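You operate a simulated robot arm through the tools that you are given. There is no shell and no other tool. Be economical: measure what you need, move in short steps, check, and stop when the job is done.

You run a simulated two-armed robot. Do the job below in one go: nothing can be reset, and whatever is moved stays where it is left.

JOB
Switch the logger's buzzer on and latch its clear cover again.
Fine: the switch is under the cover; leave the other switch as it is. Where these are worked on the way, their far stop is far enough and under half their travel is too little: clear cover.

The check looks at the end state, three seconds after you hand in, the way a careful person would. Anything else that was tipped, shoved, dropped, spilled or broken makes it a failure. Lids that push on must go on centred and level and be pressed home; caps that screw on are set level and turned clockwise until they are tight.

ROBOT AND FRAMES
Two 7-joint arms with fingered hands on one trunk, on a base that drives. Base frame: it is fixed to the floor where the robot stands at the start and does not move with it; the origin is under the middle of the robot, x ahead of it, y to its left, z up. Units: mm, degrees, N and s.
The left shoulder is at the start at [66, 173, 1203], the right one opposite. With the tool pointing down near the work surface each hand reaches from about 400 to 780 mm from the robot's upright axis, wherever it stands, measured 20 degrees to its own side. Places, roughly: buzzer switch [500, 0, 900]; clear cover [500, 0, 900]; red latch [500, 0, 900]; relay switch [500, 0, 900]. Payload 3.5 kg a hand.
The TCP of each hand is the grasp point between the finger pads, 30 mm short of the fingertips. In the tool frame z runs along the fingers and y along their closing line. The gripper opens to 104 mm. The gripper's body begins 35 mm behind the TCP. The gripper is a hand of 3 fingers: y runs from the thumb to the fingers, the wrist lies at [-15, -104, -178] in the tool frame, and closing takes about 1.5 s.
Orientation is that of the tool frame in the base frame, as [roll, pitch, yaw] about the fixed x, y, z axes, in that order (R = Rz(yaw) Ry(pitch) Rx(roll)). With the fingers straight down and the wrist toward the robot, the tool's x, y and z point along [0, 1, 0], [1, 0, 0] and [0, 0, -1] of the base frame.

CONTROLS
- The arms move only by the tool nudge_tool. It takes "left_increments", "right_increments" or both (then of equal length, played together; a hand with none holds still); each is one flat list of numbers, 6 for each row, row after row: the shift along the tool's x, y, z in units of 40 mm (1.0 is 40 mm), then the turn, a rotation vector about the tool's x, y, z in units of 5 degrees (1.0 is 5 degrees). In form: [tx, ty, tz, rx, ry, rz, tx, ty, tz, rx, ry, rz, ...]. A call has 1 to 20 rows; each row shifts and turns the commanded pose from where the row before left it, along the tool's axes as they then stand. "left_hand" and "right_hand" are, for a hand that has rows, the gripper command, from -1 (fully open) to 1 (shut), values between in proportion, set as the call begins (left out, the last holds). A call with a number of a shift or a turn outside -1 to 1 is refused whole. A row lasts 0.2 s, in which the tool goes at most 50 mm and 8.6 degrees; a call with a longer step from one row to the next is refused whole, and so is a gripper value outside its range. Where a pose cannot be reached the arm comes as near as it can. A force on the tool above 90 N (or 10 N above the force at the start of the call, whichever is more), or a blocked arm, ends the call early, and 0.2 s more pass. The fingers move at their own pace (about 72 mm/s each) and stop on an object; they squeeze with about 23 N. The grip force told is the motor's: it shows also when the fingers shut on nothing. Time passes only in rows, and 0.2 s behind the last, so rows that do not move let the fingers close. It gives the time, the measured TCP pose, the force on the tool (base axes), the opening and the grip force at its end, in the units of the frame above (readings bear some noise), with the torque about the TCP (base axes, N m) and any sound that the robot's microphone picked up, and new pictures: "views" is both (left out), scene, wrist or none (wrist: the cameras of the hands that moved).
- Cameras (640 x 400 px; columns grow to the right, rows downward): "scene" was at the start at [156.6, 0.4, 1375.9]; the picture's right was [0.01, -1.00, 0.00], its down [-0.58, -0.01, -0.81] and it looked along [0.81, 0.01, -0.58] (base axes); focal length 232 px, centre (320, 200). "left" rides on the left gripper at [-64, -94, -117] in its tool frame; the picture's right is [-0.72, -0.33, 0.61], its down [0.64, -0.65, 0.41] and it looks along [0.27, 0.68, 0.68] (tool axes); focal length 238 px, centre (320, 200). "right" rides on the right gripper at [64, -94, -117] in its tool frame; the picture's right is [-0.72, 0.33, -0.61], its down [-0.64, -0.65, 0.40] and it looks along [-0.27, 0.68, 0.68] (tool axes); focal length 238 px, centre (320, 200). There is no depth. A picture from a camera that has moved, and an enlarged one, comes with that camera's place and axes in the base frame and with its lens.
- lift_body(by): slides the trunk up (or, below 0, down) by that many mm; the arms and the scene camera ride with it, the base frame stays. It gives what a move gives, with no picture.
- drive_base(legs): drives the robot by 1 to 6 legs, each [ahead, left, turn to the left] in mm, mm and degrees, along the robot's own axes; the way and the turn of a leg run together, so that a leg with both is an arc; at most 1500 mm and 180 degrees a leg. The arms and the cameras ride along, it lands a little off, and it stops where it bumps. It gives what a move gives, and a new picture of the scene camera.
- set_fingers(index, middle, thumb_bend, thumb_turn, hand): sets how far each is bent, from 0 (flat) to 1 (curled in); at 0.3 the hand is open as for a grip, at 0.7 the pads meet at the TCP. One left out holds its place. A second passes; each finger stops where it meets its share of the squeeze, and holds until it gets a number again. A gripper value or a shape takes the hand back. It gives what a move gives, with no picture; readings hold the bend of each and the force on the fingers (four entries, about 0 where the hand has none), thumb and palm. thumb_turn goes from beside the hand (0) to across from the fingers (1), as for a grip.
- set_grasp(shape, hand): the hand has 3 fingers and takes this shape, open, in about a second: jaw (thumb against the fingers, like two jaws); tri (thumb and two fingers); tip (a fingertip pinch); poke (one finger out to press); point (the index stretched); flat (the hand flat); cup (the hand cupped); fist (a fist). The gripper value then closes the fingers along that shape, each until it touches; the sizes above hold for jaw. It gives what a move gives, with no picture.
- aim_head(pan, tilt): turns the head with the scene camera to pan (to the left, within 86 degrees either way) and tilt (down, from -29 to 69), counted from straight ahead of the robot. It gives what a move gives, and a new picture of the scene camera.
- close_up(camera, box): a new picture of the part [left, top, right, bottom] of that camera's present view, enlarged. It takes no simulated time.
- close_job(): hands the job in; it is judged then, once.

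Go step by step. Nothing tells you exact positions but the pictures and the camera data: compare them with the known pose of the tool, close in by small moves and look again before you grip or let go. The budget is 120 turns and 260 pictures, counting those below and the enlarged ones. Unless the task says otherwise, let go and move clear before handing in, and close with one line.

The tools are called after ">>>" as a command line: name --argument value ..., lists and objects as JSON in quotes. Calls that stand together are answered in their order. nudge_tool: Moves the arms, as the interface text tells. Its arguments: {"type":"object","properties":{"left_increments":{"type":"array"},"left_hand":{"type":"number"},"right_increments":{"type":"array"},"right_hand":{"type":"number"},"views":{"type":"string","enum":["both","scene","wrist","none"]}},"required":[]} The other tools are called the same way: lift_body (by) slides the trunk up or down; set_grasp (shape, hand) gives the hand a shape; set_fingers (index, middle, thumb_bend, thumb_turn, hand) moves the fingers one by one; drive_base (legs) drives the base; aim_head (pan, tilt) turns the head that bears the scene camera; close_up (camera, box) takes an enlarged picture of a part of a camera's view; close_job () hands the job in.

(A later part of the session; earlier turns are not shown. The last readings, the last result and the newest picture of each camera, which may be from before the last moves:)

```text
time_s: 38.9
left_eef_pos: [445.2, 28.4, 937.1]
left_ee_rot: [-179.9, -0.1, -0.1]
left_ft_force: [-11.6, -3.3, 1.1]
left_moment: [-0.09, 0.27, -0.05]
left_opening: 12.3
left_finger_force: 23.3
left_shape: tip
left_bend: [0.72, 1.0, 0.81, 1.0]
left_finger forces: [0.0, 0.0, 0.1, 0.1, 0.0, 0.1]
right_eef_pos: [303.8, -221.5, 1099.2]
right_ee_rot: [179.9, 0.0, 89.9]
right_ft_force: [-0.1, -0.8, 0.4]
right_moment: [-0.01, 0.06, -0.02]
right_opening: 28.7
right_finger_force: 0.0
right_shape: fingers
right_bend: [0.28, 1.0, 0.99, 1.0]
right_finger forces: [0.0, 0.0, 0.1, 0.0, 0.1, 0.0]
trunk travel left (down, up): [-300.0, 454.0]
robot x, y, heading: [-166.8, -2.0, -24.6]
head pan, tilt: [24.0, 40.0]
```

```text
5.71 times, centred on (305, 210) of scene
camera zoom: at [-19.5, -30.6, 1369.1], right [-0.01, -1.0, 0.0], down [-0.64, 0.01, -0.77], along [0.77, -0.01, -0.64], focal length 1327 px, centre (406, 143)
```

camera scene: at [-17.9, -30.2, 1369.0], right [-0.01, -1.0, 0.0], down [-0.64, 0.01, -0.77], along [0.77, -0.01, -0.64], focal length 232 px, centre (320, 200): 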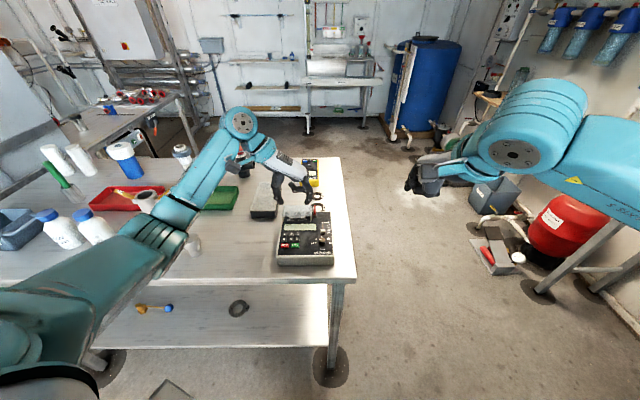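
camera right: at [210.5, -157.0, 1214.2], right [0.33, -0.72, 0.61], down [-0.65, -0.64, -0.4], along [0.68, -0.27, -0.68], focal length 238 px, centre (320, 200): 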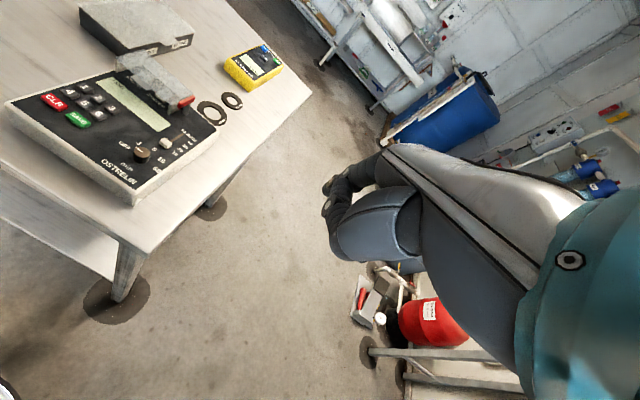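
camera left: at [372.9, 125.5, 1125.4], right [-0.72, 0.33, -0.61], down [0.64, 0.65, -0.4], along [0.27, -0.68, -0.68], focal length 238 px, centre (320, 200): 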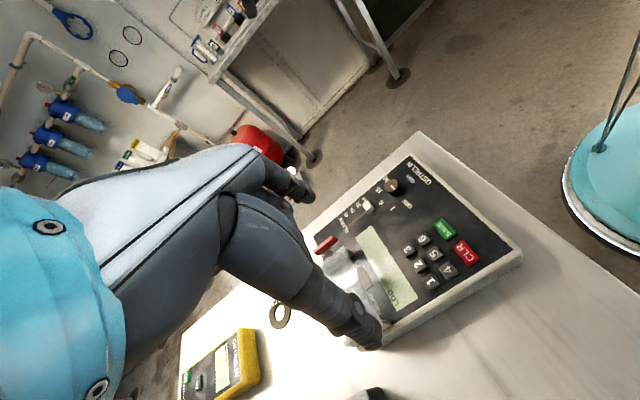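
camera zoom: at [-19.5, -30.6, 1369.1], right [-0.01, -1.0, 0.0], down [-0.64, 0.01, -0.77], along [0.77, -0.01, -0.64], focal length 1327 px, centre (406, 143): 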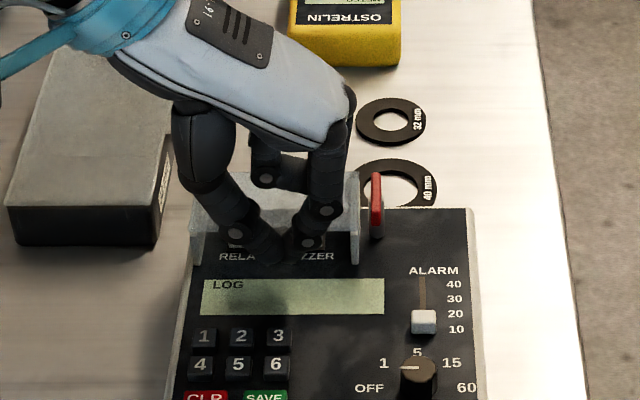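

The fingertips have met, perhaps beneath the tab. I'll lift straight up a little and see if the cover comes along.

>>> nudge_tool --left_increments '[0, 0, -0.15, 0, 0, 0, 0, 0, -0.15, 0, 0, 0, 0, 0, -0.1, 0, 0, 0]' --views "none"

>>> close_up --camera "right" --box '[80, 30, 220, 130]'

>>> close_up --camera "scene" --box '[265, 175, 345, 245]'

```text
time_s: 39.7
left_eef_pos: [448.2, 30.2, 952.2]
left_ee_rot: [180.0, -0.1, 0.1]
left_ft_force: [-3.2, -1.0, 1.1]
left_moment: [-0.03, 0.05, 0.0]
left_opening: 12.4
left_finger_force: 23.3
left_shape: tip
left_bend: [0.72, 1.0, 0.81, 1.0]
left_finger forces: [0.1, 0.0, 0.0, 0.0, 0.0, 0.0]
right_eef_pos: [304.6, -221.0, 1099.9]
right_ee_rot: [180.0, 0.0, 89.9]
right_ft_force: [-1.1, -0.2, 0.1]
right_moment: [-0.03, -0.02, 0.0]
right_opening: 28.0
right_finger_force: 0.0
right_shape: fingers
right_bend: [0.28, 1.0, 0.99, 1.0]
right_finger forces: [0.0, 0.0, 0.0, 0.1, 0.1, 0.1]
trunk travel left (down, up): [-300.0, 454.0]
robot x, y, heading: [-165.4, -2.4, -24.5]
head pan, tilt: [24.0, 40.0]
```

```text
4.00 times, centred on (150, 80) of right
camera zoom: at [211.6, -157.4, 1215.1], right [0.32, -0.72, 0.61], down [-0.65, -0.64, -0.4], along [0.68, -0.27, -0.68], focal length 953 px, centre (1000, 680)
```

zoom: 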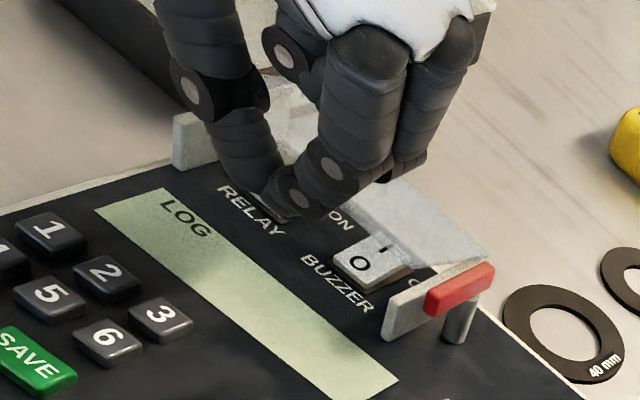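

```text
5.71 times, centred on (305, 210) of scene
camera zoom: at [-18.2, -30.2, 1369.0], right [-0.01, -1.0, 0.0], down [-0.64, 0.01, -0.77], along [0.77, -0.01, -0.64], focal length 1327 px, centre (406, 143)
```

zoom: 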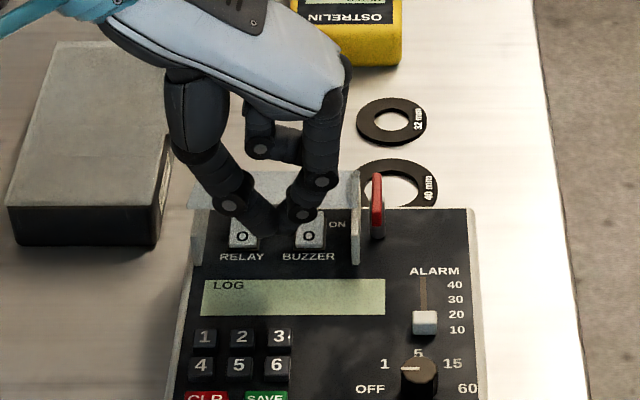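

The cover is riding on the closed fingertips. I'll continue along the arc, up and forward.

>>> nudge_tool --left_increments '[0.04, 0, -0.18, 0, 0, 0, 0.1, 0, -0.18, 0, 0, 0, 0.16, 0, -0.15, 0, 0, 0, 0.2, 0, -0.12, 0, 0, 0]' --views "none"

>>> close_up --camera "right" --box '[80, 20, 220, 120]'

>>> close_up --camera "scene" --box '[265, 165, 345, 235]'

```text
time_s: 40.7
left_eef_pos: [468.1, 30.3, 976.6]
left_ee_rot: [-180.0, 0.0, 0.0]
left_ft_force: [-0.5, -0.2, -0.6]
left_moment: [0.02, 0.0, 0.01]
left_opening: 12.2
left_finger_force: 22.6
left_shape: tip
left_bend: [0.72, 1.0, 0.8, 1.0]
left_finger forces: [0.1, 0.1, 0.1, 0.0, 0.0, 0.1]
right_eef_pos: [305.1, -220.2, 1098.9]
right_ee_rot: [180.0, 0.2, 89.9]
right_ft_force: [0.7, -0.5, 0.3]
right_moment: [0.02, -0.01, 0.03]
right_opening: 28.5
right_finger_force: 0.0
right_shape: fingers
right_bend: [0.28, 1.0, 0.99, 1.0]
right_finger forces: [0.1, 0.0, 0.0, 0.0, 0.0, 0.0]
trunk travel left (down, up): [-300.0, 454.0]
robot x, y, heading: [-162.0, 2.6, -24.2]
head pan, tilt: [24.0, 40.0]
```

```text
4.00 times, centred on (150, 70) of right
camera zoom: at [212.4, -157.5, 1214.7], right [0.32, -0.72, 0.61], down [-0.65, -0.64, -0.4], along [0.68, -0.27, -0.68], focal length 953 px, centre (1000, 720)
```

zoom: 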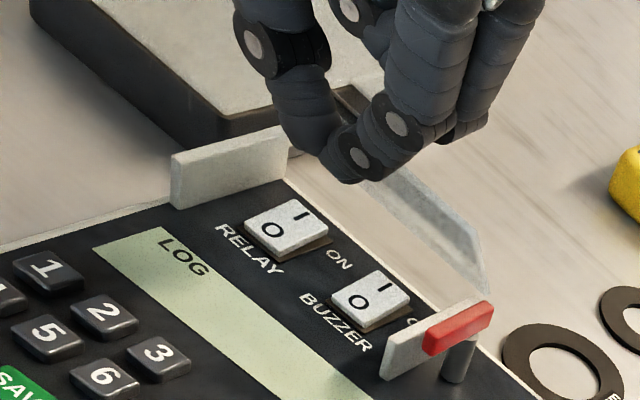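

```text
5.71 times, centred on (305, 200) of scene
camera zoom: at [-17.2, -30.2, 1368.8], right [-0.01, -1.0, 0.0], down [-0.64, 0.01, -0.77], along [0.77, -0.01, -0.64], focal length 1327 px, centre (406, 200)
```

zoom: 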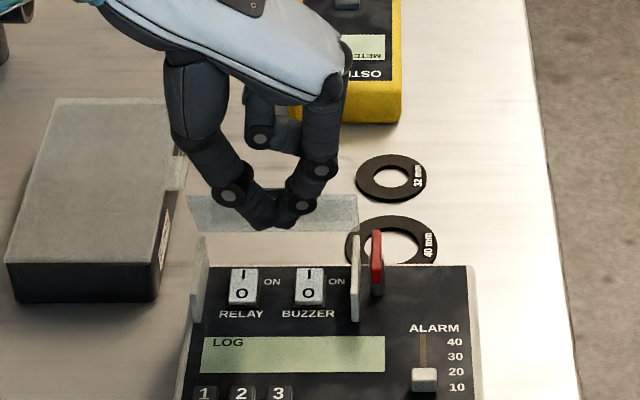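

The plate is nearly upright and both rockers are exposed with O-sides up. I'll push it on past vertical toward its far stop.

>>> nudge_tool --left_increments '[0.2, 0, -0.05, 0, 0, 0, 0.2, 0, -0.02, 0, 0, 0, 0.2, 0, 0, 0, 0, 0, 0.2, 0, 0, 0, 0, 0]' --views "none"

>>> close_up --camera "right" --box '[80, 20, 220, 120]'

>>> close_up --camera "scene" --box '[265, 165, 345, 235]'

```text
time_s: 41.7
left_eef_pos: [500.4, 29.7, 979.7]
left_ee_rot: [-180.0, 0.0, 0.1]
left_ft_force: [-0.1, -0.7, 0.2]
left_moment: [-0.03, 0.02, 0.01]
left_opening: 12.0
left_finger_force: 22.7
left_shape: tip
left_bend: [0.72, 1.0, 0.8, 1.0]
left_finger forces: [0.0, 0.0, 0.0, 0.0, 0.1, 0.1]
right_eef_pos: [304.9, -221.0, 1098.7]
right_ee_rot: [180.0, -0.1, 90.0]
right_ft_force: [0.1, -0.5, 0.3]
right_moment: [0.02, -0.02, 0.0]
right_opening: 28.3
right_finger_force: 0.1
right_shape: fingers
right_bend: [0.28, 1.0, 0.99, 1.0]
right_finger forces: [0.1, 0.0, 0.1, 0.1, 0.1, 0.0]
trunk travel left (down, up): [-300.0, 454.0]
robot x, y, heading: [-165.3, -2.1, -24.6]
head pan, tilt: [24.0, 40.0]
```

```text
4.00 times, centred on (150, 70) of right
camera zoom: at [211.9, -157.6, 1214.9], right [0.32, -0.72, 0.61], down [-0.65, -0.64, -0.4], along [0.68, -0.27, -0.68], focal length 953 px, centre (1000, 720)
```

zoom: 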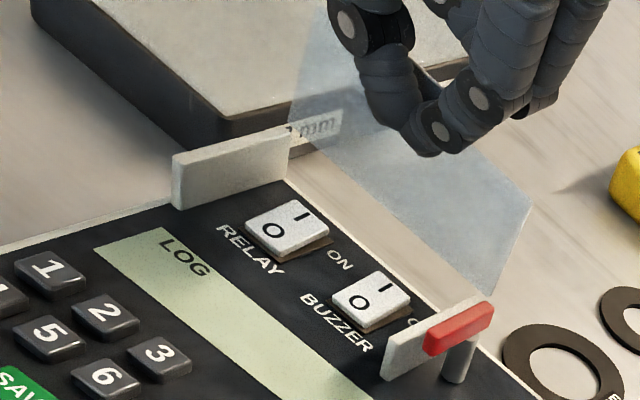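

```text
5.71 times, centred on (305, 200) of scene
camera zoom: at [-17.8, -30.2, 1368.9], right [-0.01, -1.0, 0.0], down [-0.64, 0.01, -0.77], along [0.77, -0.01, -0.64], focal length 1327 px, centre (406, 200)
```

zoom: 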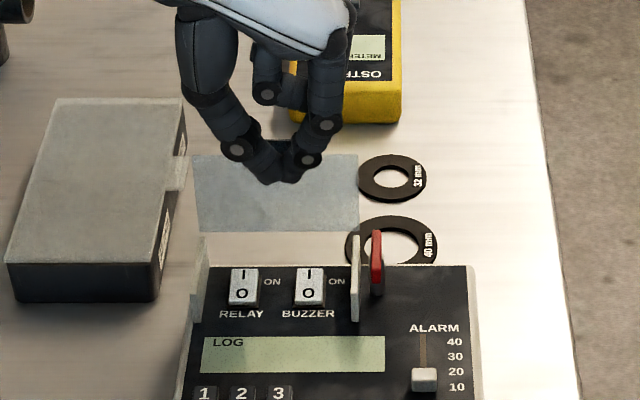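

The plate is about vertical. I'll push 24 mm further and slightly down.

>>> nudge_tool --left_increments '[0.2, 0, 0.05, 0, 0, 0, 0.2, 0, 0.1, 0, 0, 0, 0.2, 0, 0.1, 0, 0, 0]' --views "none"

>>> close_up --camera "right" --box '[80, 20, 220, 120]'

>>> close_up --camera "scene" --box '[265, 165, 345, 235]'

```text
time_s: 42.5
left_eef_pos: [514.7, 26.7, 975.0]
left_ee_rot: [179.9, 0.3, -0.4]
left_ft_force: [-39.4, 0.0, 17.5]
left_moment: [-0.08, 1.09, -0.09]
left_opening: 12.7
left_finger_force: 23.2
left_shape: tip
left_bend: [0.72, 1.0, 0.79, 1.0]
left_finger forces: [64.3, 0.0, 0.0, 0.1, 0.0, 0.1]
right_eef_pos: [298.4, -221.3, 1101.5]
right_ee_rot: [179.6, 0.1, 89.9]
right_ft_force: [0.4, 0.1, -0.3]
right_moment: [0.0, 0.01, -0.01]
right_opening: 28.6
right_finger_force: 0.0
right_shape: fingers
right_bend: [0.28, 1.0, 0.99, 1.0]
right_finger forces: [0.1, 0.1, 0.0, 0.1, 0.0, 0.1]
trunk travel left (down, up): [-300.0, 454.0]
robot x, y, heading: [-167.2, -1.0, -24.5]
head pan, tilt: [24.0, 40.0]
```

```text
4.00 times, centred on (150, 70) of right
camera zoom: at [205.0, -157.6, 1217.5], right [0.32, -0.72, 0.62], down [-0.65, -0.64, -0.41], along [0.69, -0.27, -0.67], focal length 953 px, centre (1000, 720)
```

zoom: 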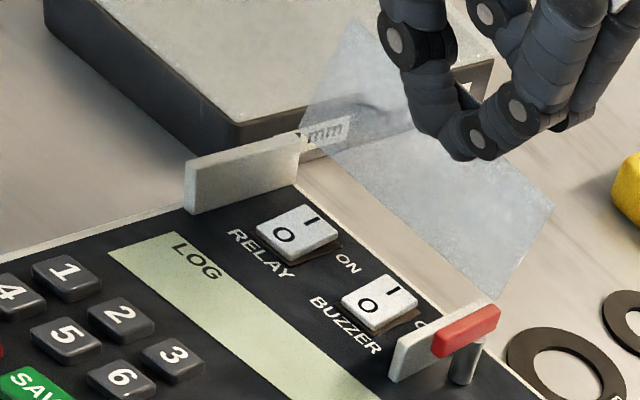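

```text
5.71 times, centred on (305, 200) of scene
camera zoom: at [-25.6, -30.3, 1370.1], right [-0.01, -1.0, 0.0], down [-0.64, 0.01, -0.77], along [0.77, -0.01, -0.64], focal length 1327 px, centre (406, 200)
```

zoom: 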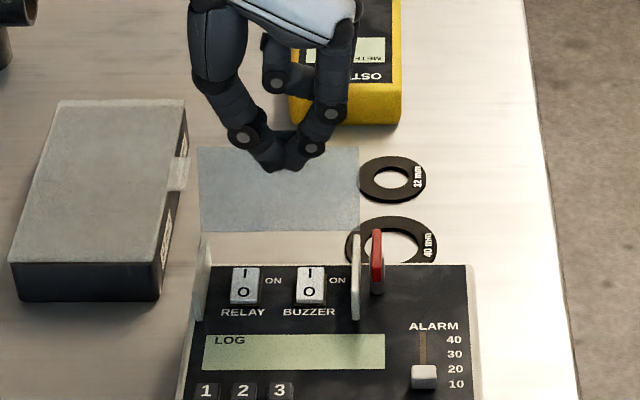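

The cover is at its far stop, shown by the strong reaction force. I'll back off gently and see whether it stays open.

>>> nudge_tool --left_increments '[-0.5, 0, 0, 0, 0, 0, -0.5, 0, 0, 0, 0, 0, -0.3, 0, -0.4, 0, 0, 0, 0, 0, -0.7, 0, 0, 0]' --views "none"

>>> close_up --camera "scene" --box '[265, 165, 345, 235]'

```text
time_s: 43.5
left_eef_pos: [471.5, 29.3, 1014.0]
left_ee_rot: [180.0, 0.0, -0.1]
left_ft_force: [-0.1, 0.1, 0.0]
left_moment: [0.02, 0.02, 0.0]
left_opening: 11.7
left_finger_force: 22.5
left_shape: tip
left_bend: [0.72, 1.0, 0.8, 1.0]
left_finger forces: [0.0, 0.0, 0.1, 0.0, 0.1, 0.0]
right_eef_pos: [304.0, -221.8, 1098.7]
right_ee_rot: [179.8, 0.0, 89.9]
right_ft_force: [0.2, -0.3, -0.4]
right_moment: [0.01, -0.02, 0.03]
right_opening: 28.4
right_finger_force: 0.1
right_shape: fingers
right_bend: [0.28, 1.0, 0.99, 1.0]
right_finger forces: [0.0, 0.0, 0.0, 0.1, 0.0, 0.0]
trunk travel left (down, up): [-300.0, 454.0]
robot x, y, heading: [-164.1, -0.4, -24.9]
head pan, tilt: [24.0, 40.0]
```

```text
5.71 times, centred on (305, 200) of scene
camera zoom: at [-18.3, -30.4, 1369.0], right [-0.01, -1.0, 0.0], down [-0.64, 0.01, -0.77], along [0.77, -0.01, -0.64], focal length 1327 px, centre (406, 200)
```

zoom: 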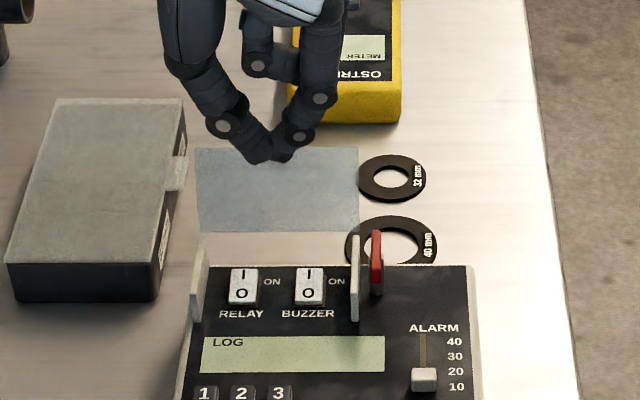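

The cover stays open by itself. I'll use the left hand's closed fingertips to press the buzzer's I end, at about [485, 13]. First I'll hover over it.

>>> nudge_tool --left_increments '[0.18, 0.36, 0, 0, 0, 0, 0.18, 0, 0.5, 0, 0, 0, 0, 0, 0.5, 0, 0, 0, 0, 0, 0.4, 0, 0, 0, 0, 0, 0, 0, 0, 0]' --views "none"

>>> close_up --camera "right" --box '[100, 30, 220, 120]'

>>> close_up --camera "scene" --box '[275, 175, 345, 235]'

>>> close_up --camera "left" --box '[220, 160, 420, 320]'

```text
time_s: 44.7
left_eef_pos: [487.0, 14.8, 959.3]
left_ee_rot: [179.9, 0.1, 0.0]
left_ft_force: [0.0, 0.6, -0.2]
left_moment: [0.03, -0.01, 0.04]
left_opening: 11.7
left_finger_force: 23.0
left_shape: tip
left_bend: [0.72, 1.0, 0.8, 1.0]
left_finger forces: [0.1, 0.0, 0.1, 0.1, 0.0, 0.0]
right_eef_pos: [303.5, -221.2, 1099.0]
right_ee_rot: [180.0, 0.1, 89.9]
right_ft_force: [-0.4, -0.5, 0.5]
right_moment: [0.02, -0.01, 0.01]
right_opening: 28.3
right_finger_force: 0.0
right_shape: fingers
right_bend: [0.28, 1.0, 0.99, 1.0]
right_finger forces: [0.2, 0.0, 0.0, 0.0, 0.1, 0.0]
trunk travel left (down, up): [-300.0, 454.0]
robot x, y, heading: [-165.3, -2.6, -24.6]
head pan, tilt: [24.0, 40.0]
```

```text
4.44 times, centred on (160, 75) of right
camera zoom: at [211.8, -157.5, 1215.0], right [0.32, -0.72, 0.61], down [-0.65, -0.64, -0.4], along [0.68, -0.27, -0.68], focal length 1059 px, centre (1031, 756)
```

zoom: 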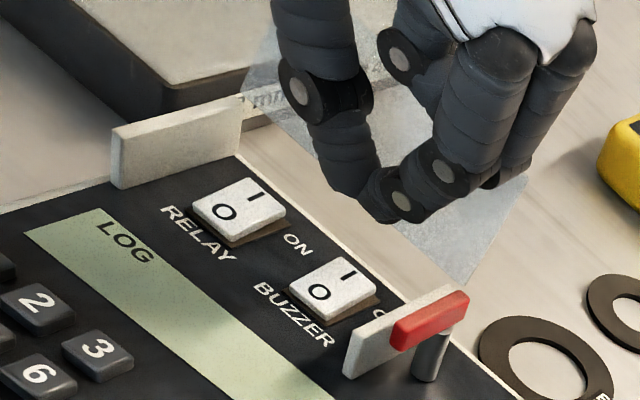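

```text
6.67 times, centred on (310, 205) of scene
camera zoom: at [-18.0, -30.2, 1369.0], right [-0.01, -1.0, 0.0], down [-0.64, 0.01, -0.77], along [0.77, -0.01, -0.64], focal length 1548 px, centre (387, 167)
```

zoom: 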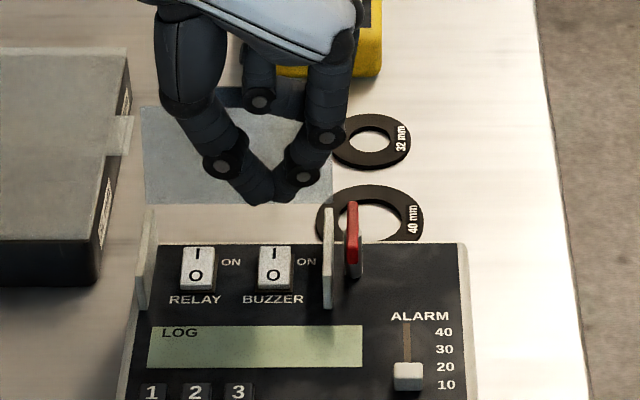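

```text
2.50 times, centred on (320, 240) of left
camera zoom: at [422.1, 109.3, 1075.5], right [-0.72, 0.33, -0.61], down [0.64, 0.65, -0.4], along [0.27, -0.68, -0.68], focal length 596 px, centre (320, 100)
```

zoom: 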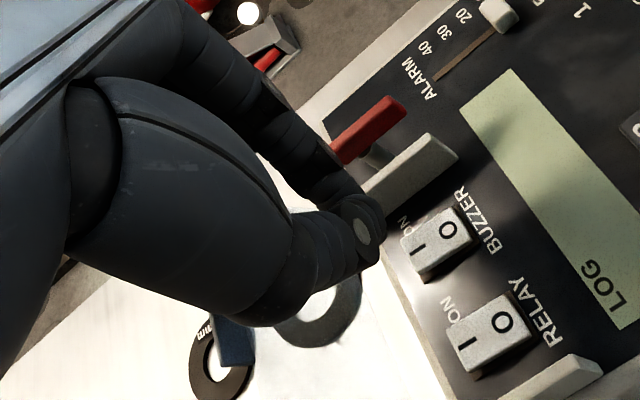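

I'll shift 5 mm nearer and 2 mm left, away from the latch bar, then go down to just above the rocker.

>>> nudge_tool --left_increments '[-0.13, -0.06, 0.15, 0, 0, 0, 0, 0, 0.25, 0, 0, 0, 0, 0, 0.12, 0, 0, 0, 0, 0, 0, 0, 0, 0]' --views "none"

>>> close_up --camera "right" --box '[100, 30, 220, 120]'

>>> close_up --camera "scene" --box '[275, 175, 345, 235]'

>>> close_up --camera "left" --box '[220, 160, 420, 320]'

```text
time_s: 45.7
left_eef_pos: [481.7, 19.0, 936.0]
left_ee_rot: [-180.0, 0.0, 0.1]
left_ft_force: [1.5, -0.3, -0.7]
left_moment: [0.02, 0.03, -0.01]
left_opening: 11.5
left_finger_force: 23.0
left_shape: tip
left_bend: [0.72, 1.0, 0.8, 1.0]
left_finger forces: [0.1, 0.0, 0.0, 0.0, 0.0, 0.0]
right_eef_pos: [304.7, -222.1, 1099.5]
right_ee_rot: [179.9, 0.0, 89.9]
right_ft_force: [-0.2, 0.3, 0.2]
right_moment: [-0.04, -0.03, -0.03]
right_opening: 28.5
right_finger_force: 0.0
right_shape: fingers
right_bend: [0.28, 1.0, 0.99, 1.0]
right_finger forces: [0.0, 0.1, 0.1, 0.1, 0.0, 0.1]
trunk travel left (down, up): [-300.0, 454.0]
robot x, y, heading: [-163.4, 1.7, -24.4]
head pan, tilt: [24.0, 40.0]
```

```text
4.44 times, centred on (160, 75) of right
camera zoom: at [211.8, -157.5, 1215.0], right [0.32, -0.72, 0.61], down [-0.65, -0.64, -0.4], along [0.68, -0.27, -0.68], focal length 1059 px, centre (1031, 756)
```

zoom: 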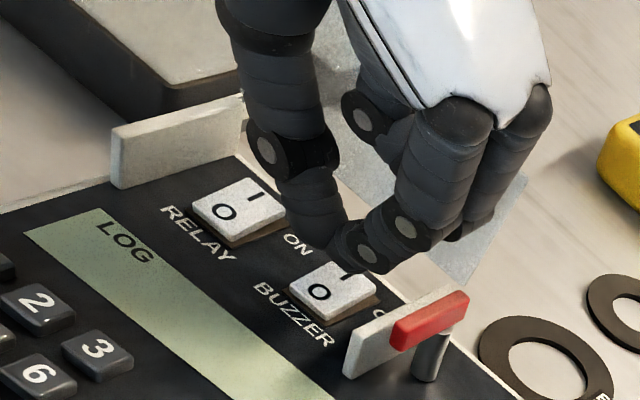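

```text
6.67 times, centred on (310, 205) of scene
camera zoom: at [-17.9, -30.2, 1368.9], right [-0.01, -1.0, 0.0], down [-0.64, 0.01, -0.77], along [0.77, -0.01, -0.64], focal length 1548 px, centre (387, 167)
```

zoom: 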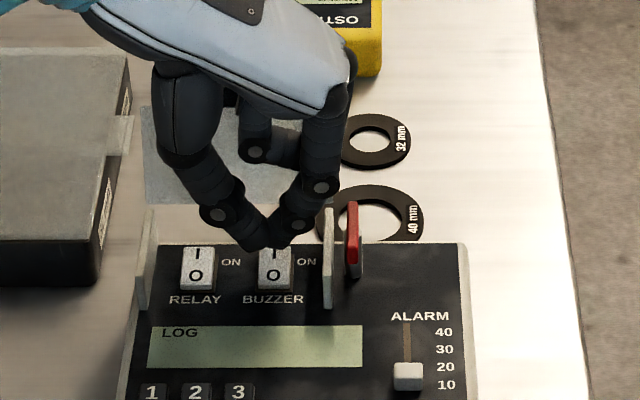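

```text
2.50 times, centred on (320, 240) of left
camera zoom: at [417.2, 112.0, 1053.0], right [-0.72, 0.33, -0.61], down [0.64, 0.65, -0.41], along [0.27, -0.68, -0.68], focal length 596 px, centre (320, 100)
```

zoom: 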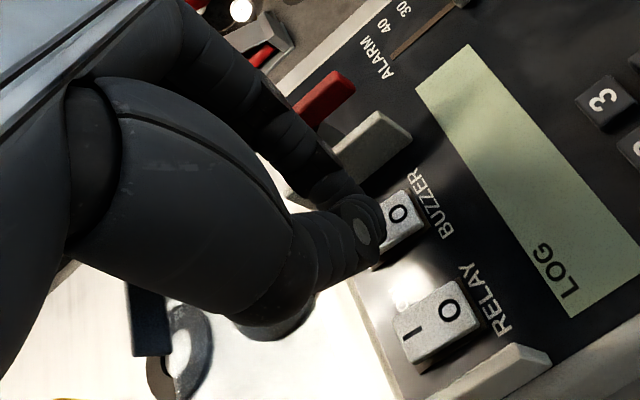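

The tips are right above the buzzer's I end. I'll press down slowly.

>>> nudge_tool --left_increments '[0, 0.05, 0.08, 0, 0, 0, 0, 0, 0.07, 0, 0, 0, 0, 0, 0, 0, 0, 0]' --views "none"

>>> close_up --camera "right" --box '[100, 30, 220, 120]'

>>> close_up --camera "scene" --box '[275, 175, 345, 235]'

```text
time_s: 46.5
left_eef_pos: [481.9, 14.9, 930.4]
left_ee_rot: [179.9, -0.1, 0.0]
left_ft_force: [-0.6, 0.4, 1.0]
left_moment: [-0.01, -0.01, 0.0]
left_opening: 12.0
left_finger_force: 22.7
left_shape: tip
left_bend: [0.72, 1.0, 0.8, 1.0]
left_finger forces: [0.0, 0.0, 0.0, 0.0, 0.1, 0.0]
right_eef_pos: [304.2, -220.9, 1098.2]
right_ee_rot: [-180.0, 0.0, 89.9]
right_ft_force: [0.3, 0.0, 0.0]
right_moment: [-0.02, 0.01, 0.0]
right_opening: 28.5
right_finger_force: 0.0
right_shape: fingers
right_bend: [0.28, 1.0, 0.99, 1.0]
right_finger forces: [0.0, 0.0, 0.0, 0.0, 0.0, 0.1]
trunk travel left (down, up): [-300.0, 454.0]
robot x, y, heading: [-166.4, 1.1, -24.4]
head pan, tilt: [24.0, 40.0]
```

```text
4.44 times, centred on (160, 75) of right
camera zoom: at [211.8, -157.5, 1215.0], right [0.32, -0.72, 0.61], down [-0.65, -0.64, -0.4], along [0.68, -0.27, -0.68], focal length 1059 px, centre (1031, 756)
```

zoom: 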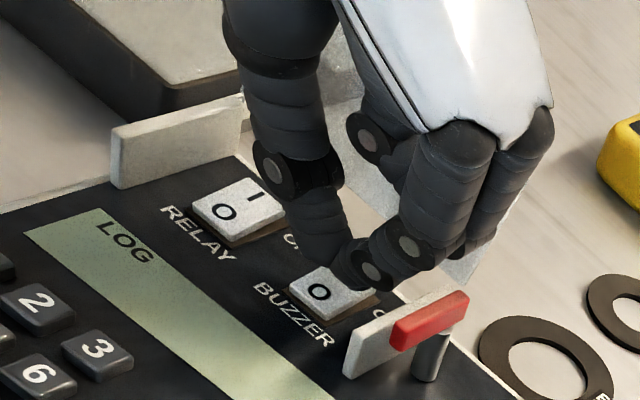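

```text
6.67 times, centred on (310, 205) of scene
camera zoom: at [-17.9, -30.2, 1368.9], right [-0.01, -1.0, 0.0], down [-0.64, 0.01, -0.77], along [0.77, -0.01, -0.64], focal length 1548 px, centre (387, 167)
```

zoom: 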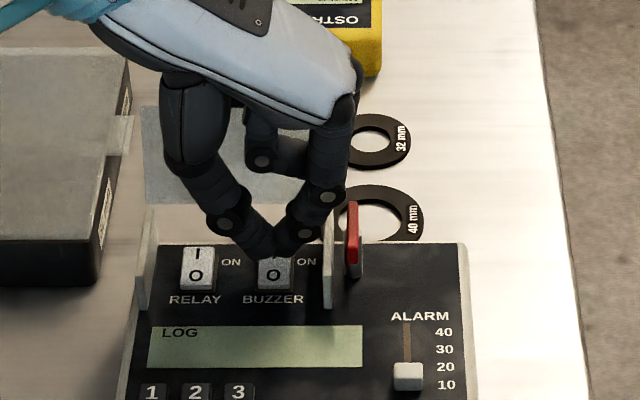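

There's no contact yet, so I'll go a bit further down.

>>> nudge_tool --left_increments '[0, 0, 0.06, 0, 0, 0, 0, 0, 0.06, 0, 0, 0, 0, 0, 0, 0, 0, 0]' --views "none"

>>> close_up --camera "right" --box '[100, 30, 220, 120]'

```text
time_s: 47.3
left_eef_pos: [481.0, 15.6, 925.5]
left_ee_rot: [-179.9, -0.1, 0.1]
left_ft_force: [-0.4, 0.2, -0.8]
left_moment: [-0.02, 0.02, -0.04]
left_opening: 11.6
left_finger_force: 23.0
left_shape: tip
left_bend: [0.72, 1.0, 0.8, 1.0]
left_finger forces: [0.1, 0.0, 0.0, 0.0, 0.0, 0.0]
right_eef_pos: [303.5, -221.4, 1098.9]
right_ee_rot: [-180.0, 0.0, 89.8]
right_ft_force: [-0.2, 0.0, 0.0]
right_moment: [0.01, -0.02, 0.0]
right_opening: 28.6
right_finger_force: 0.1
right_shape: fingers
right_bend: [0.28, 1.0, 0.99, 1.0]
right_finger forces: [0.1, 0.1, 0.0, 0.0, 0.0, 0.0]
trunk travel left (down, up): [-300.0, 454.0]
robot x, y, heading: [-164.6, -1.2, -24.2]
head pan, tilt: [24.0, 40.0]
```

```text
4.44 times, centred on (160, 75) of right
camera zoom: at [211.8, -157.5, 1215.0], right [0.32, -0.72, 0.61], down [-0.65, -0.64, -0.4], along [0.68, -0.27, -0.68], focal length 1059 px, centre (1031, 756)
```

zoom: 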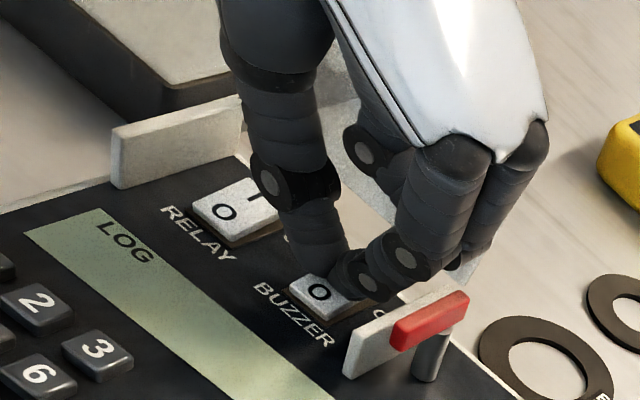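

Still no contact. I'll continue down in small steps.

>>> nudge_tool --left_increments '[0, 0, 0.06, 0, 0, 0, 0, 0, 0.05, 0, 0, 0, 0, 0, 0, 0, 0, 0]' --views "none"

>>> close_up --camera "right" --box '[100, 30, 220, 120]'

>>> close_up --camera "scene" --box '[275, 175, 345, 235]'

```text
time_s: 48.1
left_eef_pos: [481.3, 14.8, 926.0]
left_ee_rot: [179.7, -0.3, 0.0]
left_ft_force: [2.1, -1.2, 19.1]
left_moment: [-0.07, -0.04, 0.02]
left_opening: 12.0
left_finger_force: 23.2
left_shape: tip
left_bend: [0.72, 1.0, 0.79, 1.0]
left_finger forces: [0.0, 0.1, 0.1, 0.1, 0.1, 0.0]
right_eef_pos: [303.6, -220.8, 1100.5]
right_ee_rot: [179.8, 0.0, 89.9]
right_ft_force: [0.1, -0.3, 1.2]
right_moment: [-0.02, 0.02, 0.04]
right_opening: 28.5
right_finger_force: 0.0
right_shape: fingers
right_bend: [0.28, 1.0, 0.99, 1.0]
right_finger forces: [0.0, 0.1, 0.0, 0.1, 0.1, 0.0]
trunk travel left (down, up): [-300.0, 454.0]
robot x, y, heading: [-163.9, -1.9, -24.7]
head pan, tilt: [24.0, 40.0]
```

```text
4.44 times, centred on (160, 75) of right
camera zoom: at [210.4, -157.5, 1215.8], right [0.32, -0.72, 0.61], down [-0.65, -0.64, -0.41], along [0.68, -0.27, -0.68], focal length 1059 px, centre (1031, 756)
```

zoom: 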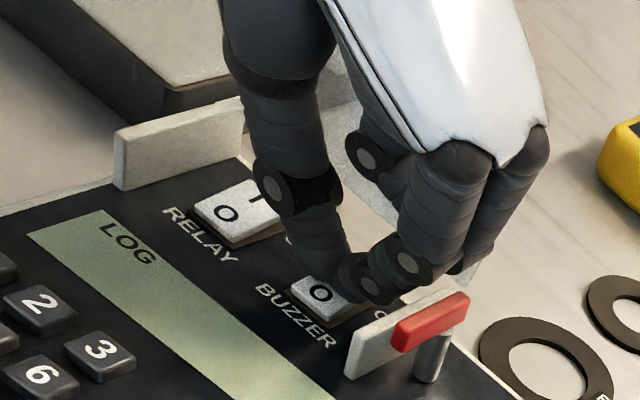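

```text
6.67 times, centred on (310, 205) of scene
camera zoom: at [-19.6, -30.2, 1369.4], right [-0.01, -1.0, 0.0], down [-0.64, 0.01, -0.77], along [0.77, -0.01, -0.64], focal length 1548 px, centre (387, 167)
```

zoom: 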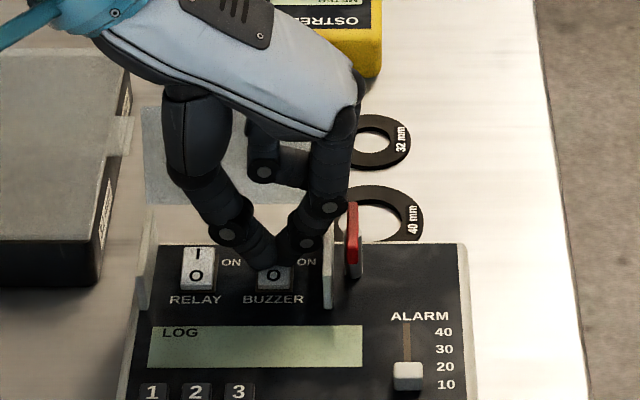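

Contact on the rocker is about 19 N. I'll press a bit more firmly to flip it.

>>> nudge_tool --left_increments '[0, 0, 0.06, 0, 0, 0, 0, 0, 0.06, 0, 0, 0, 0, 0, 0, 0, 0, 0]' --views "none"

>>> close_up --camera "right" --box '[120, 50, 200, 110]'

```text
time_s: 48.9
left_eef_pos: [480.6, 13.6, 925.7]
left_ee_rot: [179.5, -0.8, 0.2]
left_ft_force: [5.7, 0.7, 44.3]
left_moment: [0.01, -0.1, 0.05]
left_opening: 13.2
left_finger_force: 22.8
left_shape: tip
left_bend: [0.72, 1.0, 0.8, 1.0]
left_finger forces: [50.2, 0.0, 0.0, 0.1, 0.1, 0.0]
right_eef_pos: [302.7, -220.3, 1100.8]
right_ee_rot: [179.8, 0.0, 89.9]
right_ft_force: [-0.3, 0.6, 0.2]
right_moment: [0.0, -0.01, -0.01]
right_opening: 28.3
right_finger_force: 0.0
right_shape: fingers
right_bend: [0.28, 1.0, 0.99, 1.0]
right_finger forces: [0.0, 0.0, 0.1, 0.0, 0.1, 0.1]
trunk travel left (down, up): [-300.0, 454.0]
robot x, y, heading: [-166.0, 2.4, -24.4]
head pan, tilt: [24.0, 40.0]
```

```text
6.67 times, centred on (160, 80) of right
camera zoom: at [208.5, -157.4, 1216.5], right [0.32, -0.72, 0.61], down [-0.65, -0.64, -0.41], along [0.69, -0.27, -0.68], focal length 1589 px, centre (1387, 1000)
```

zoom: 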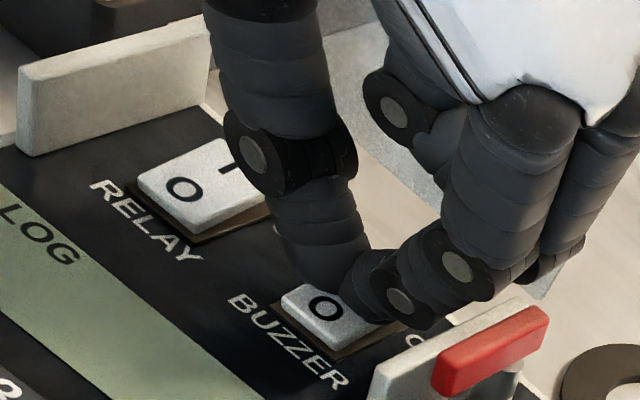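

It's firm now, and the O end seems raised. I'll lift off and look.

>>> nudge_tool --left_increments '[0, 0, -0.2, 0, 0, 0, 0, 0, -0.6, 0, 0, 0, -0.3, -0.3, -0.8, 0, 0, 0, -0.6, -0.6, -0.6, 0, 0, 0, -0.6, -0.6, 0, 0, 0, 0]' --views "none"

>>> close_up --camera "right" --box '[100, 40, 200, 115]'

>>> close_up --camera "scene" --box '[275, 175, 345, 235]'

```text
time_s: 50.1
left_eef_pos: [419.4, 78.2, 1005.1]
left_ee_rot: [180.0, 0.1, -0.1]
left_ft_force: [0.3, 1.3, 0.4]
left_moment: [-0.01, 0.02, 0.04]
left_opening: 12.1
left_finger_force: 23.1
left_shape: tip
left_bend: [0.72, 1.0, 0.8, 1.0]
left_finger forces: [0.0, 0.0, 0.0, 0.1, 0.0, 0.1]
right_eef_pos: [304.9, -220.7, 1099.6]
right_ee_rot: [180.0, 0.1, 89.9]
right_ft_force: [0.8, 0.4, 0.0]
right_moment: [0.0, -0.01, -0.01]
right_opening: 28.4
right_finger_force: 0.1
right_shape: fingers
right_bend: [0.28, 1.0, 0.99, 1.0]
right_finger forces: [0.1, 0.0, 0.0, 0.1, 0.0, 0.0]
trunk travel left (down, up): [-300.0, 454.0]
robot x, y, heading: [-168.8, -1.0, -24.5]
head pan, tilt: [24.0, 40.0]
```

```text
5.33 times, centred on (150, 78) of right
camera zoom: at [211.5, -156.9, 1215.2], right [0.32, -0.72, 0.61], down [-0.65, -0.64, -0.4], along [0.68, -0.27, -0.68], focal length 1271 px, centre (1227, 853)
```

zoom: 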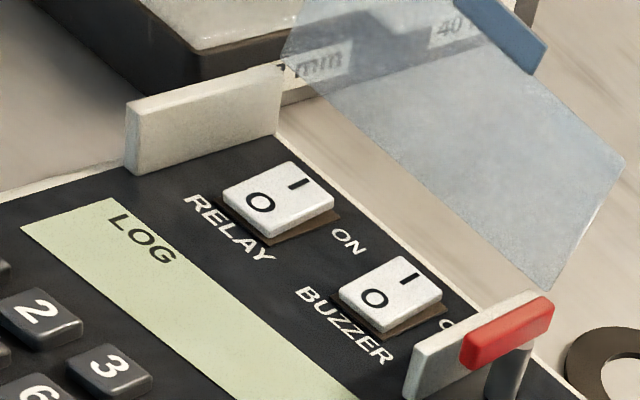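

```text
6.67 times, centred on (310, 205) of scene
camera zoom: at [-18.2, -29.5, 1369.0], right [-0.01, -1.0, 0.0], down [-0.64, 0.01, -0.77], along [0.77, -0.01, -0.64], focal length 1548 px, centre (387, 167)
```

zoom: 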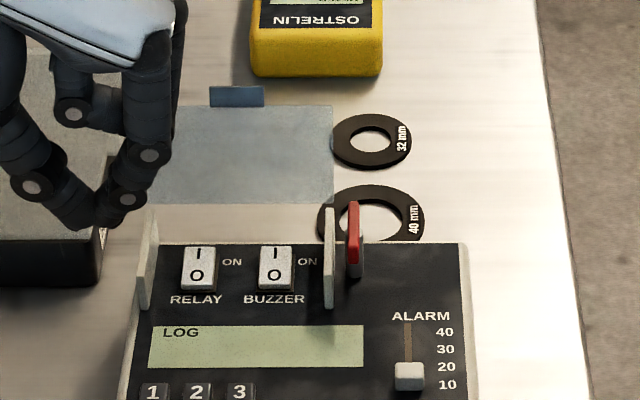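

It's unclear whether the rocker flipped, so I'll enlarge both for comparison.

>>> close_up --camera "right" --box '[130, 65, 180, 105]'

>>> close_up --camera "scene" --box '[288, 195, 318, 220]'

>>> close_up --camera "left" --box '[220, 100, 420, 260]'

```text
10.00 times, centred on (155, 85) of right
camera zoom: at [211.5, -156.9, 1215.2], right [0.32, -0.72, 0.61], down [-0.65, -0.64, -0.4], along [0.68, -0.27, -0.68], focal length 2384 px, centre (1970, 1350)
```

zoom: 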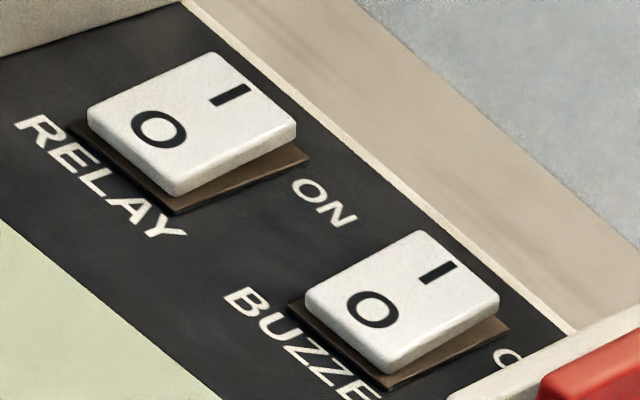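

```text
16.00 times, centred on (303, 208) of scene
camera zoom: at [-18.2, -29.5, 1369.0], right [-0.01, -1.0, 0.0], down [-0.64, 0.01, -0.77], along [0.77, -0.01, -0.64], focal length 3716 px, centre (592, 80)
```

zoom: 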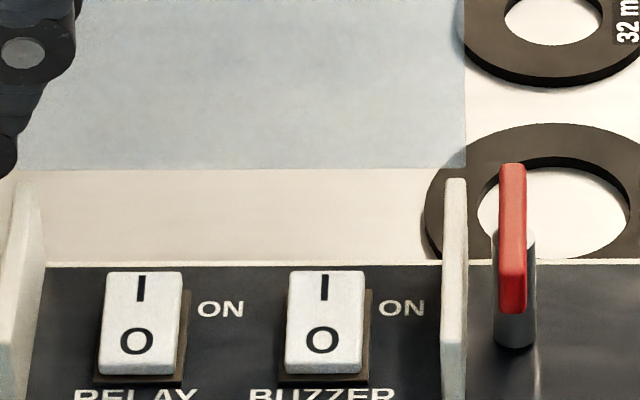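

```text
2.50 times, centred on (320, 180) of left
camera zoom: at [355.9, 170.5, 1121.7], right [-0.72, 0.33, -0.61], down [0.64, 0.65, -0.41], along [0.27, -0.68, -0.68], focal length 596 px, centre (320, 250)
```

zoom: 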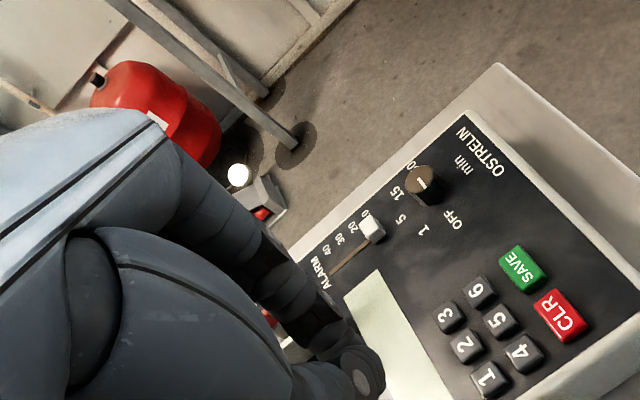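

Compared closely, the buzzer's near end still sits low, so it hasn't switched. I'll press again a few mm further toward the far end of the I side. First I'll go back to hover.

>>> nudge_tool --left_increments '[0.6, 0.6, 0, 0, 0, 0, 0.6, 0.6, 0, 0, 0, 0, 0.4, 0.42, 0.6, 0, 0, 0, 0, 0, 0.6, 0, 0, 0, 0, 0, 0.5, 0, 0, 0, 0, 0, 0.2, 0, 0, 0, 0, 0, 0, 0, 0, 0]' --views "none"

>>> close_up --camera "right" --box '[120, 50, 200, 110]'

>>> close_up --camera "scene" --box '[285, 185, 325, 220]'

```text
time_s: 51.7
left_eef_pos: [485.6, 9.3, 926.9]
left_ee_rot: [179.9, -0.1, 0.0]
left_ft_force: [0.3, 0.2, -0.1]
left_moment: [0.0, 0.02, 0.03]
left_opening: 12.0
left_finger_force: 23.0
left_shape: tip
left_bend: [0.72, 1.0, 0.8, 1.0]
left_finger forces: [0.1, 0.0, 0.1, 0.1, 0.0, 0.0]
right_eef_pos: [305.2, -220.7, 1099.8]
right_ee_rot: [180.0, -0.1, 90.0]
right_ft_force: [0.7, -0.1, 0.4]
right_moment: [-0.01, -0.02, -0.01]
right_opening: 28.3
right_finger_force: 0.1
right_shape: fingers
right_bend: [0.28, 1.0, 0.99, 1.0]
right_finger forces: [0.0, 0.0, 0.0, 0.1, 0.1, 0.0]
trunk travel left (down, up): [-300.0, 454.0]
robot x, y, heading: [-163.2, -0.4, -24.5]
head pan, tilt: [24.0, 40.0]
```

```text
6.67 times, centred on (160, 80) of right
camera zoom: at [211.8, -157.5, 1215.0], right [0.32, -0.72, 0.61], down [-0.65, -0.64, -0.4], along [0.68, -0.27, -0.68], focal length 1589 px, centre (1387, 1000)
```

zoom: 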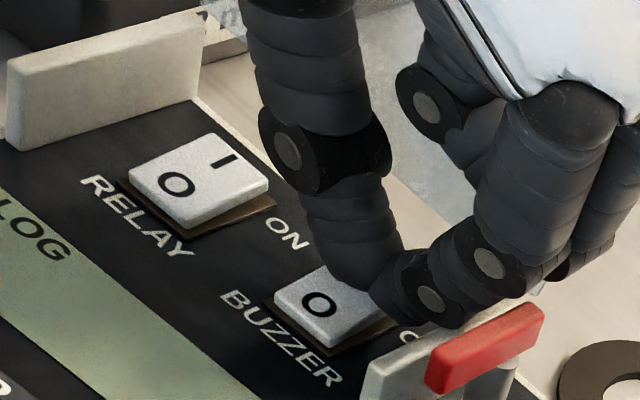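

```text
11.43 times, centred on (305, 202) of scene
camera zoom: at [-17.9, -30.2, 1368.9], right [-0.01, -1.0, 0.0], down [-0.64, 0.01, -0.77], along [0.77, -0.01, -0.64], focal length 2654 px, centre (491, 171)
```

zoom: 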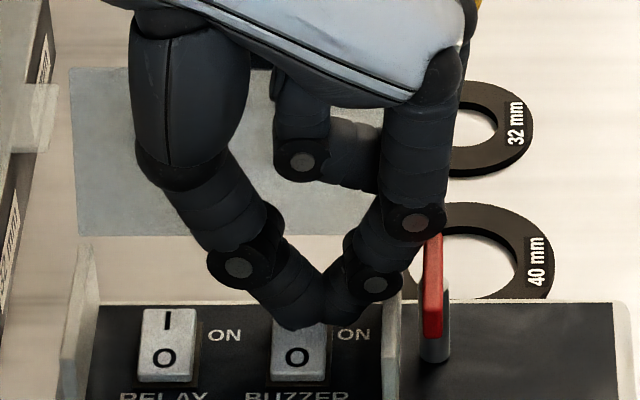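

The tips are slightly right of centre. I'll shift 4 mm left and press down stepwise, looking while it's pressed.

>>> nudge_tool --left_increments '[-0.03, -0.11, 0, 0, 0, 0, 0, 0, 0.08, 0, 0, 0, 0, 0, 0.08, 0, 0, 0, 0, 0, 0.05, 0, 0, 0, 0, 0, 0, 0, 0, 0]' --views "none"

>>> close_up --camera "right" --box '[120, 50, 200, 110]'

>>> close_up --camera "scene" --box '[285, 185, 325, 220]'

```text
time_s: 52.9
left_eef_pos: [483.9, 13.6, 926.5]
left_ee_rot: [179.5, -0.6, 0.1]
left_ft_force: [4.4, 0.3, 32.9]
left_moment: [-0.04, 0.01, -0.01]
left_opening: 12.3
left_finger_force: 22.6
left_shape: tip
left_bend: [0.72, 1.0, 0.8, 1.0]
left_finger forces: [45.0, 0.0, 0.0, 0.1, 0.0, 0.0]
right_eef_pos: [303.0, -221.3, 1100.6]
right_ee_rot: [179.9, 0.0, 89.9]
right_ft_force: [0.7, -0.3, 0.6]
right_moment: [0.01, 0.0, 0.02]
right_opening: 28.4
right_finger_force: 0.0
right_shape: fingers
right_bend: [0.28, 1.0, 0.99, 1.0]
right_finger forces: [0.0, 0.1, 0.0, 0.0, 0.0, 0.0]
trunk travel left (down, up): [-300.0, 454.0]
robot x, y, heading: [-166.7, -5.3, -24.5]
head pan, tilt: [24.0, 40.0]
```

```text
6.67 times, centred on (160, 80) of right
camera zoom: at [209.3, -157.4, 1216.3], right [0.32, -0.72, 0.61], down [-0.65, -0.64, -0.41], along [0.69, -0.27, -0.68], focal length 1589 px, centre (1387, 1000)
```

zoom: 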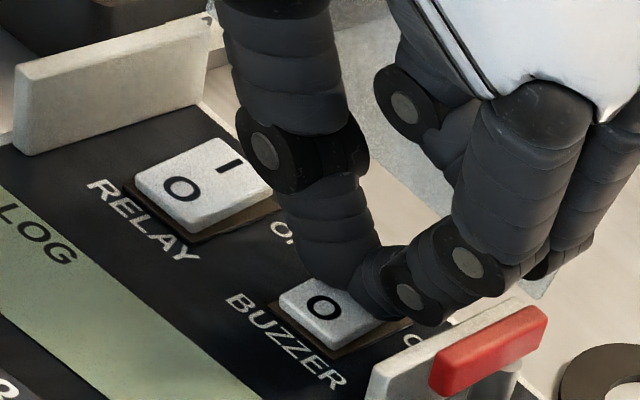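

```text
11.43 times, centred on (305, 202) of scene
camera zoom: at [-20.8, -30.1, 1369.6], right [-0.01, -1.0, 0.0], down [-0.64, 0.01, -0.77], along [0.77, -0.01, -0.64], focal length 2654 px, centre (491, 171)
```

zoom: 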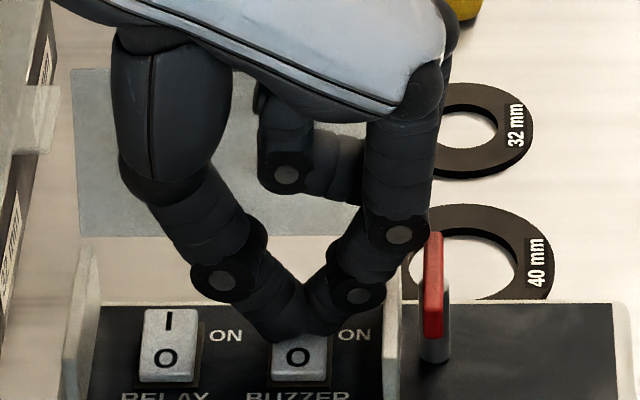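

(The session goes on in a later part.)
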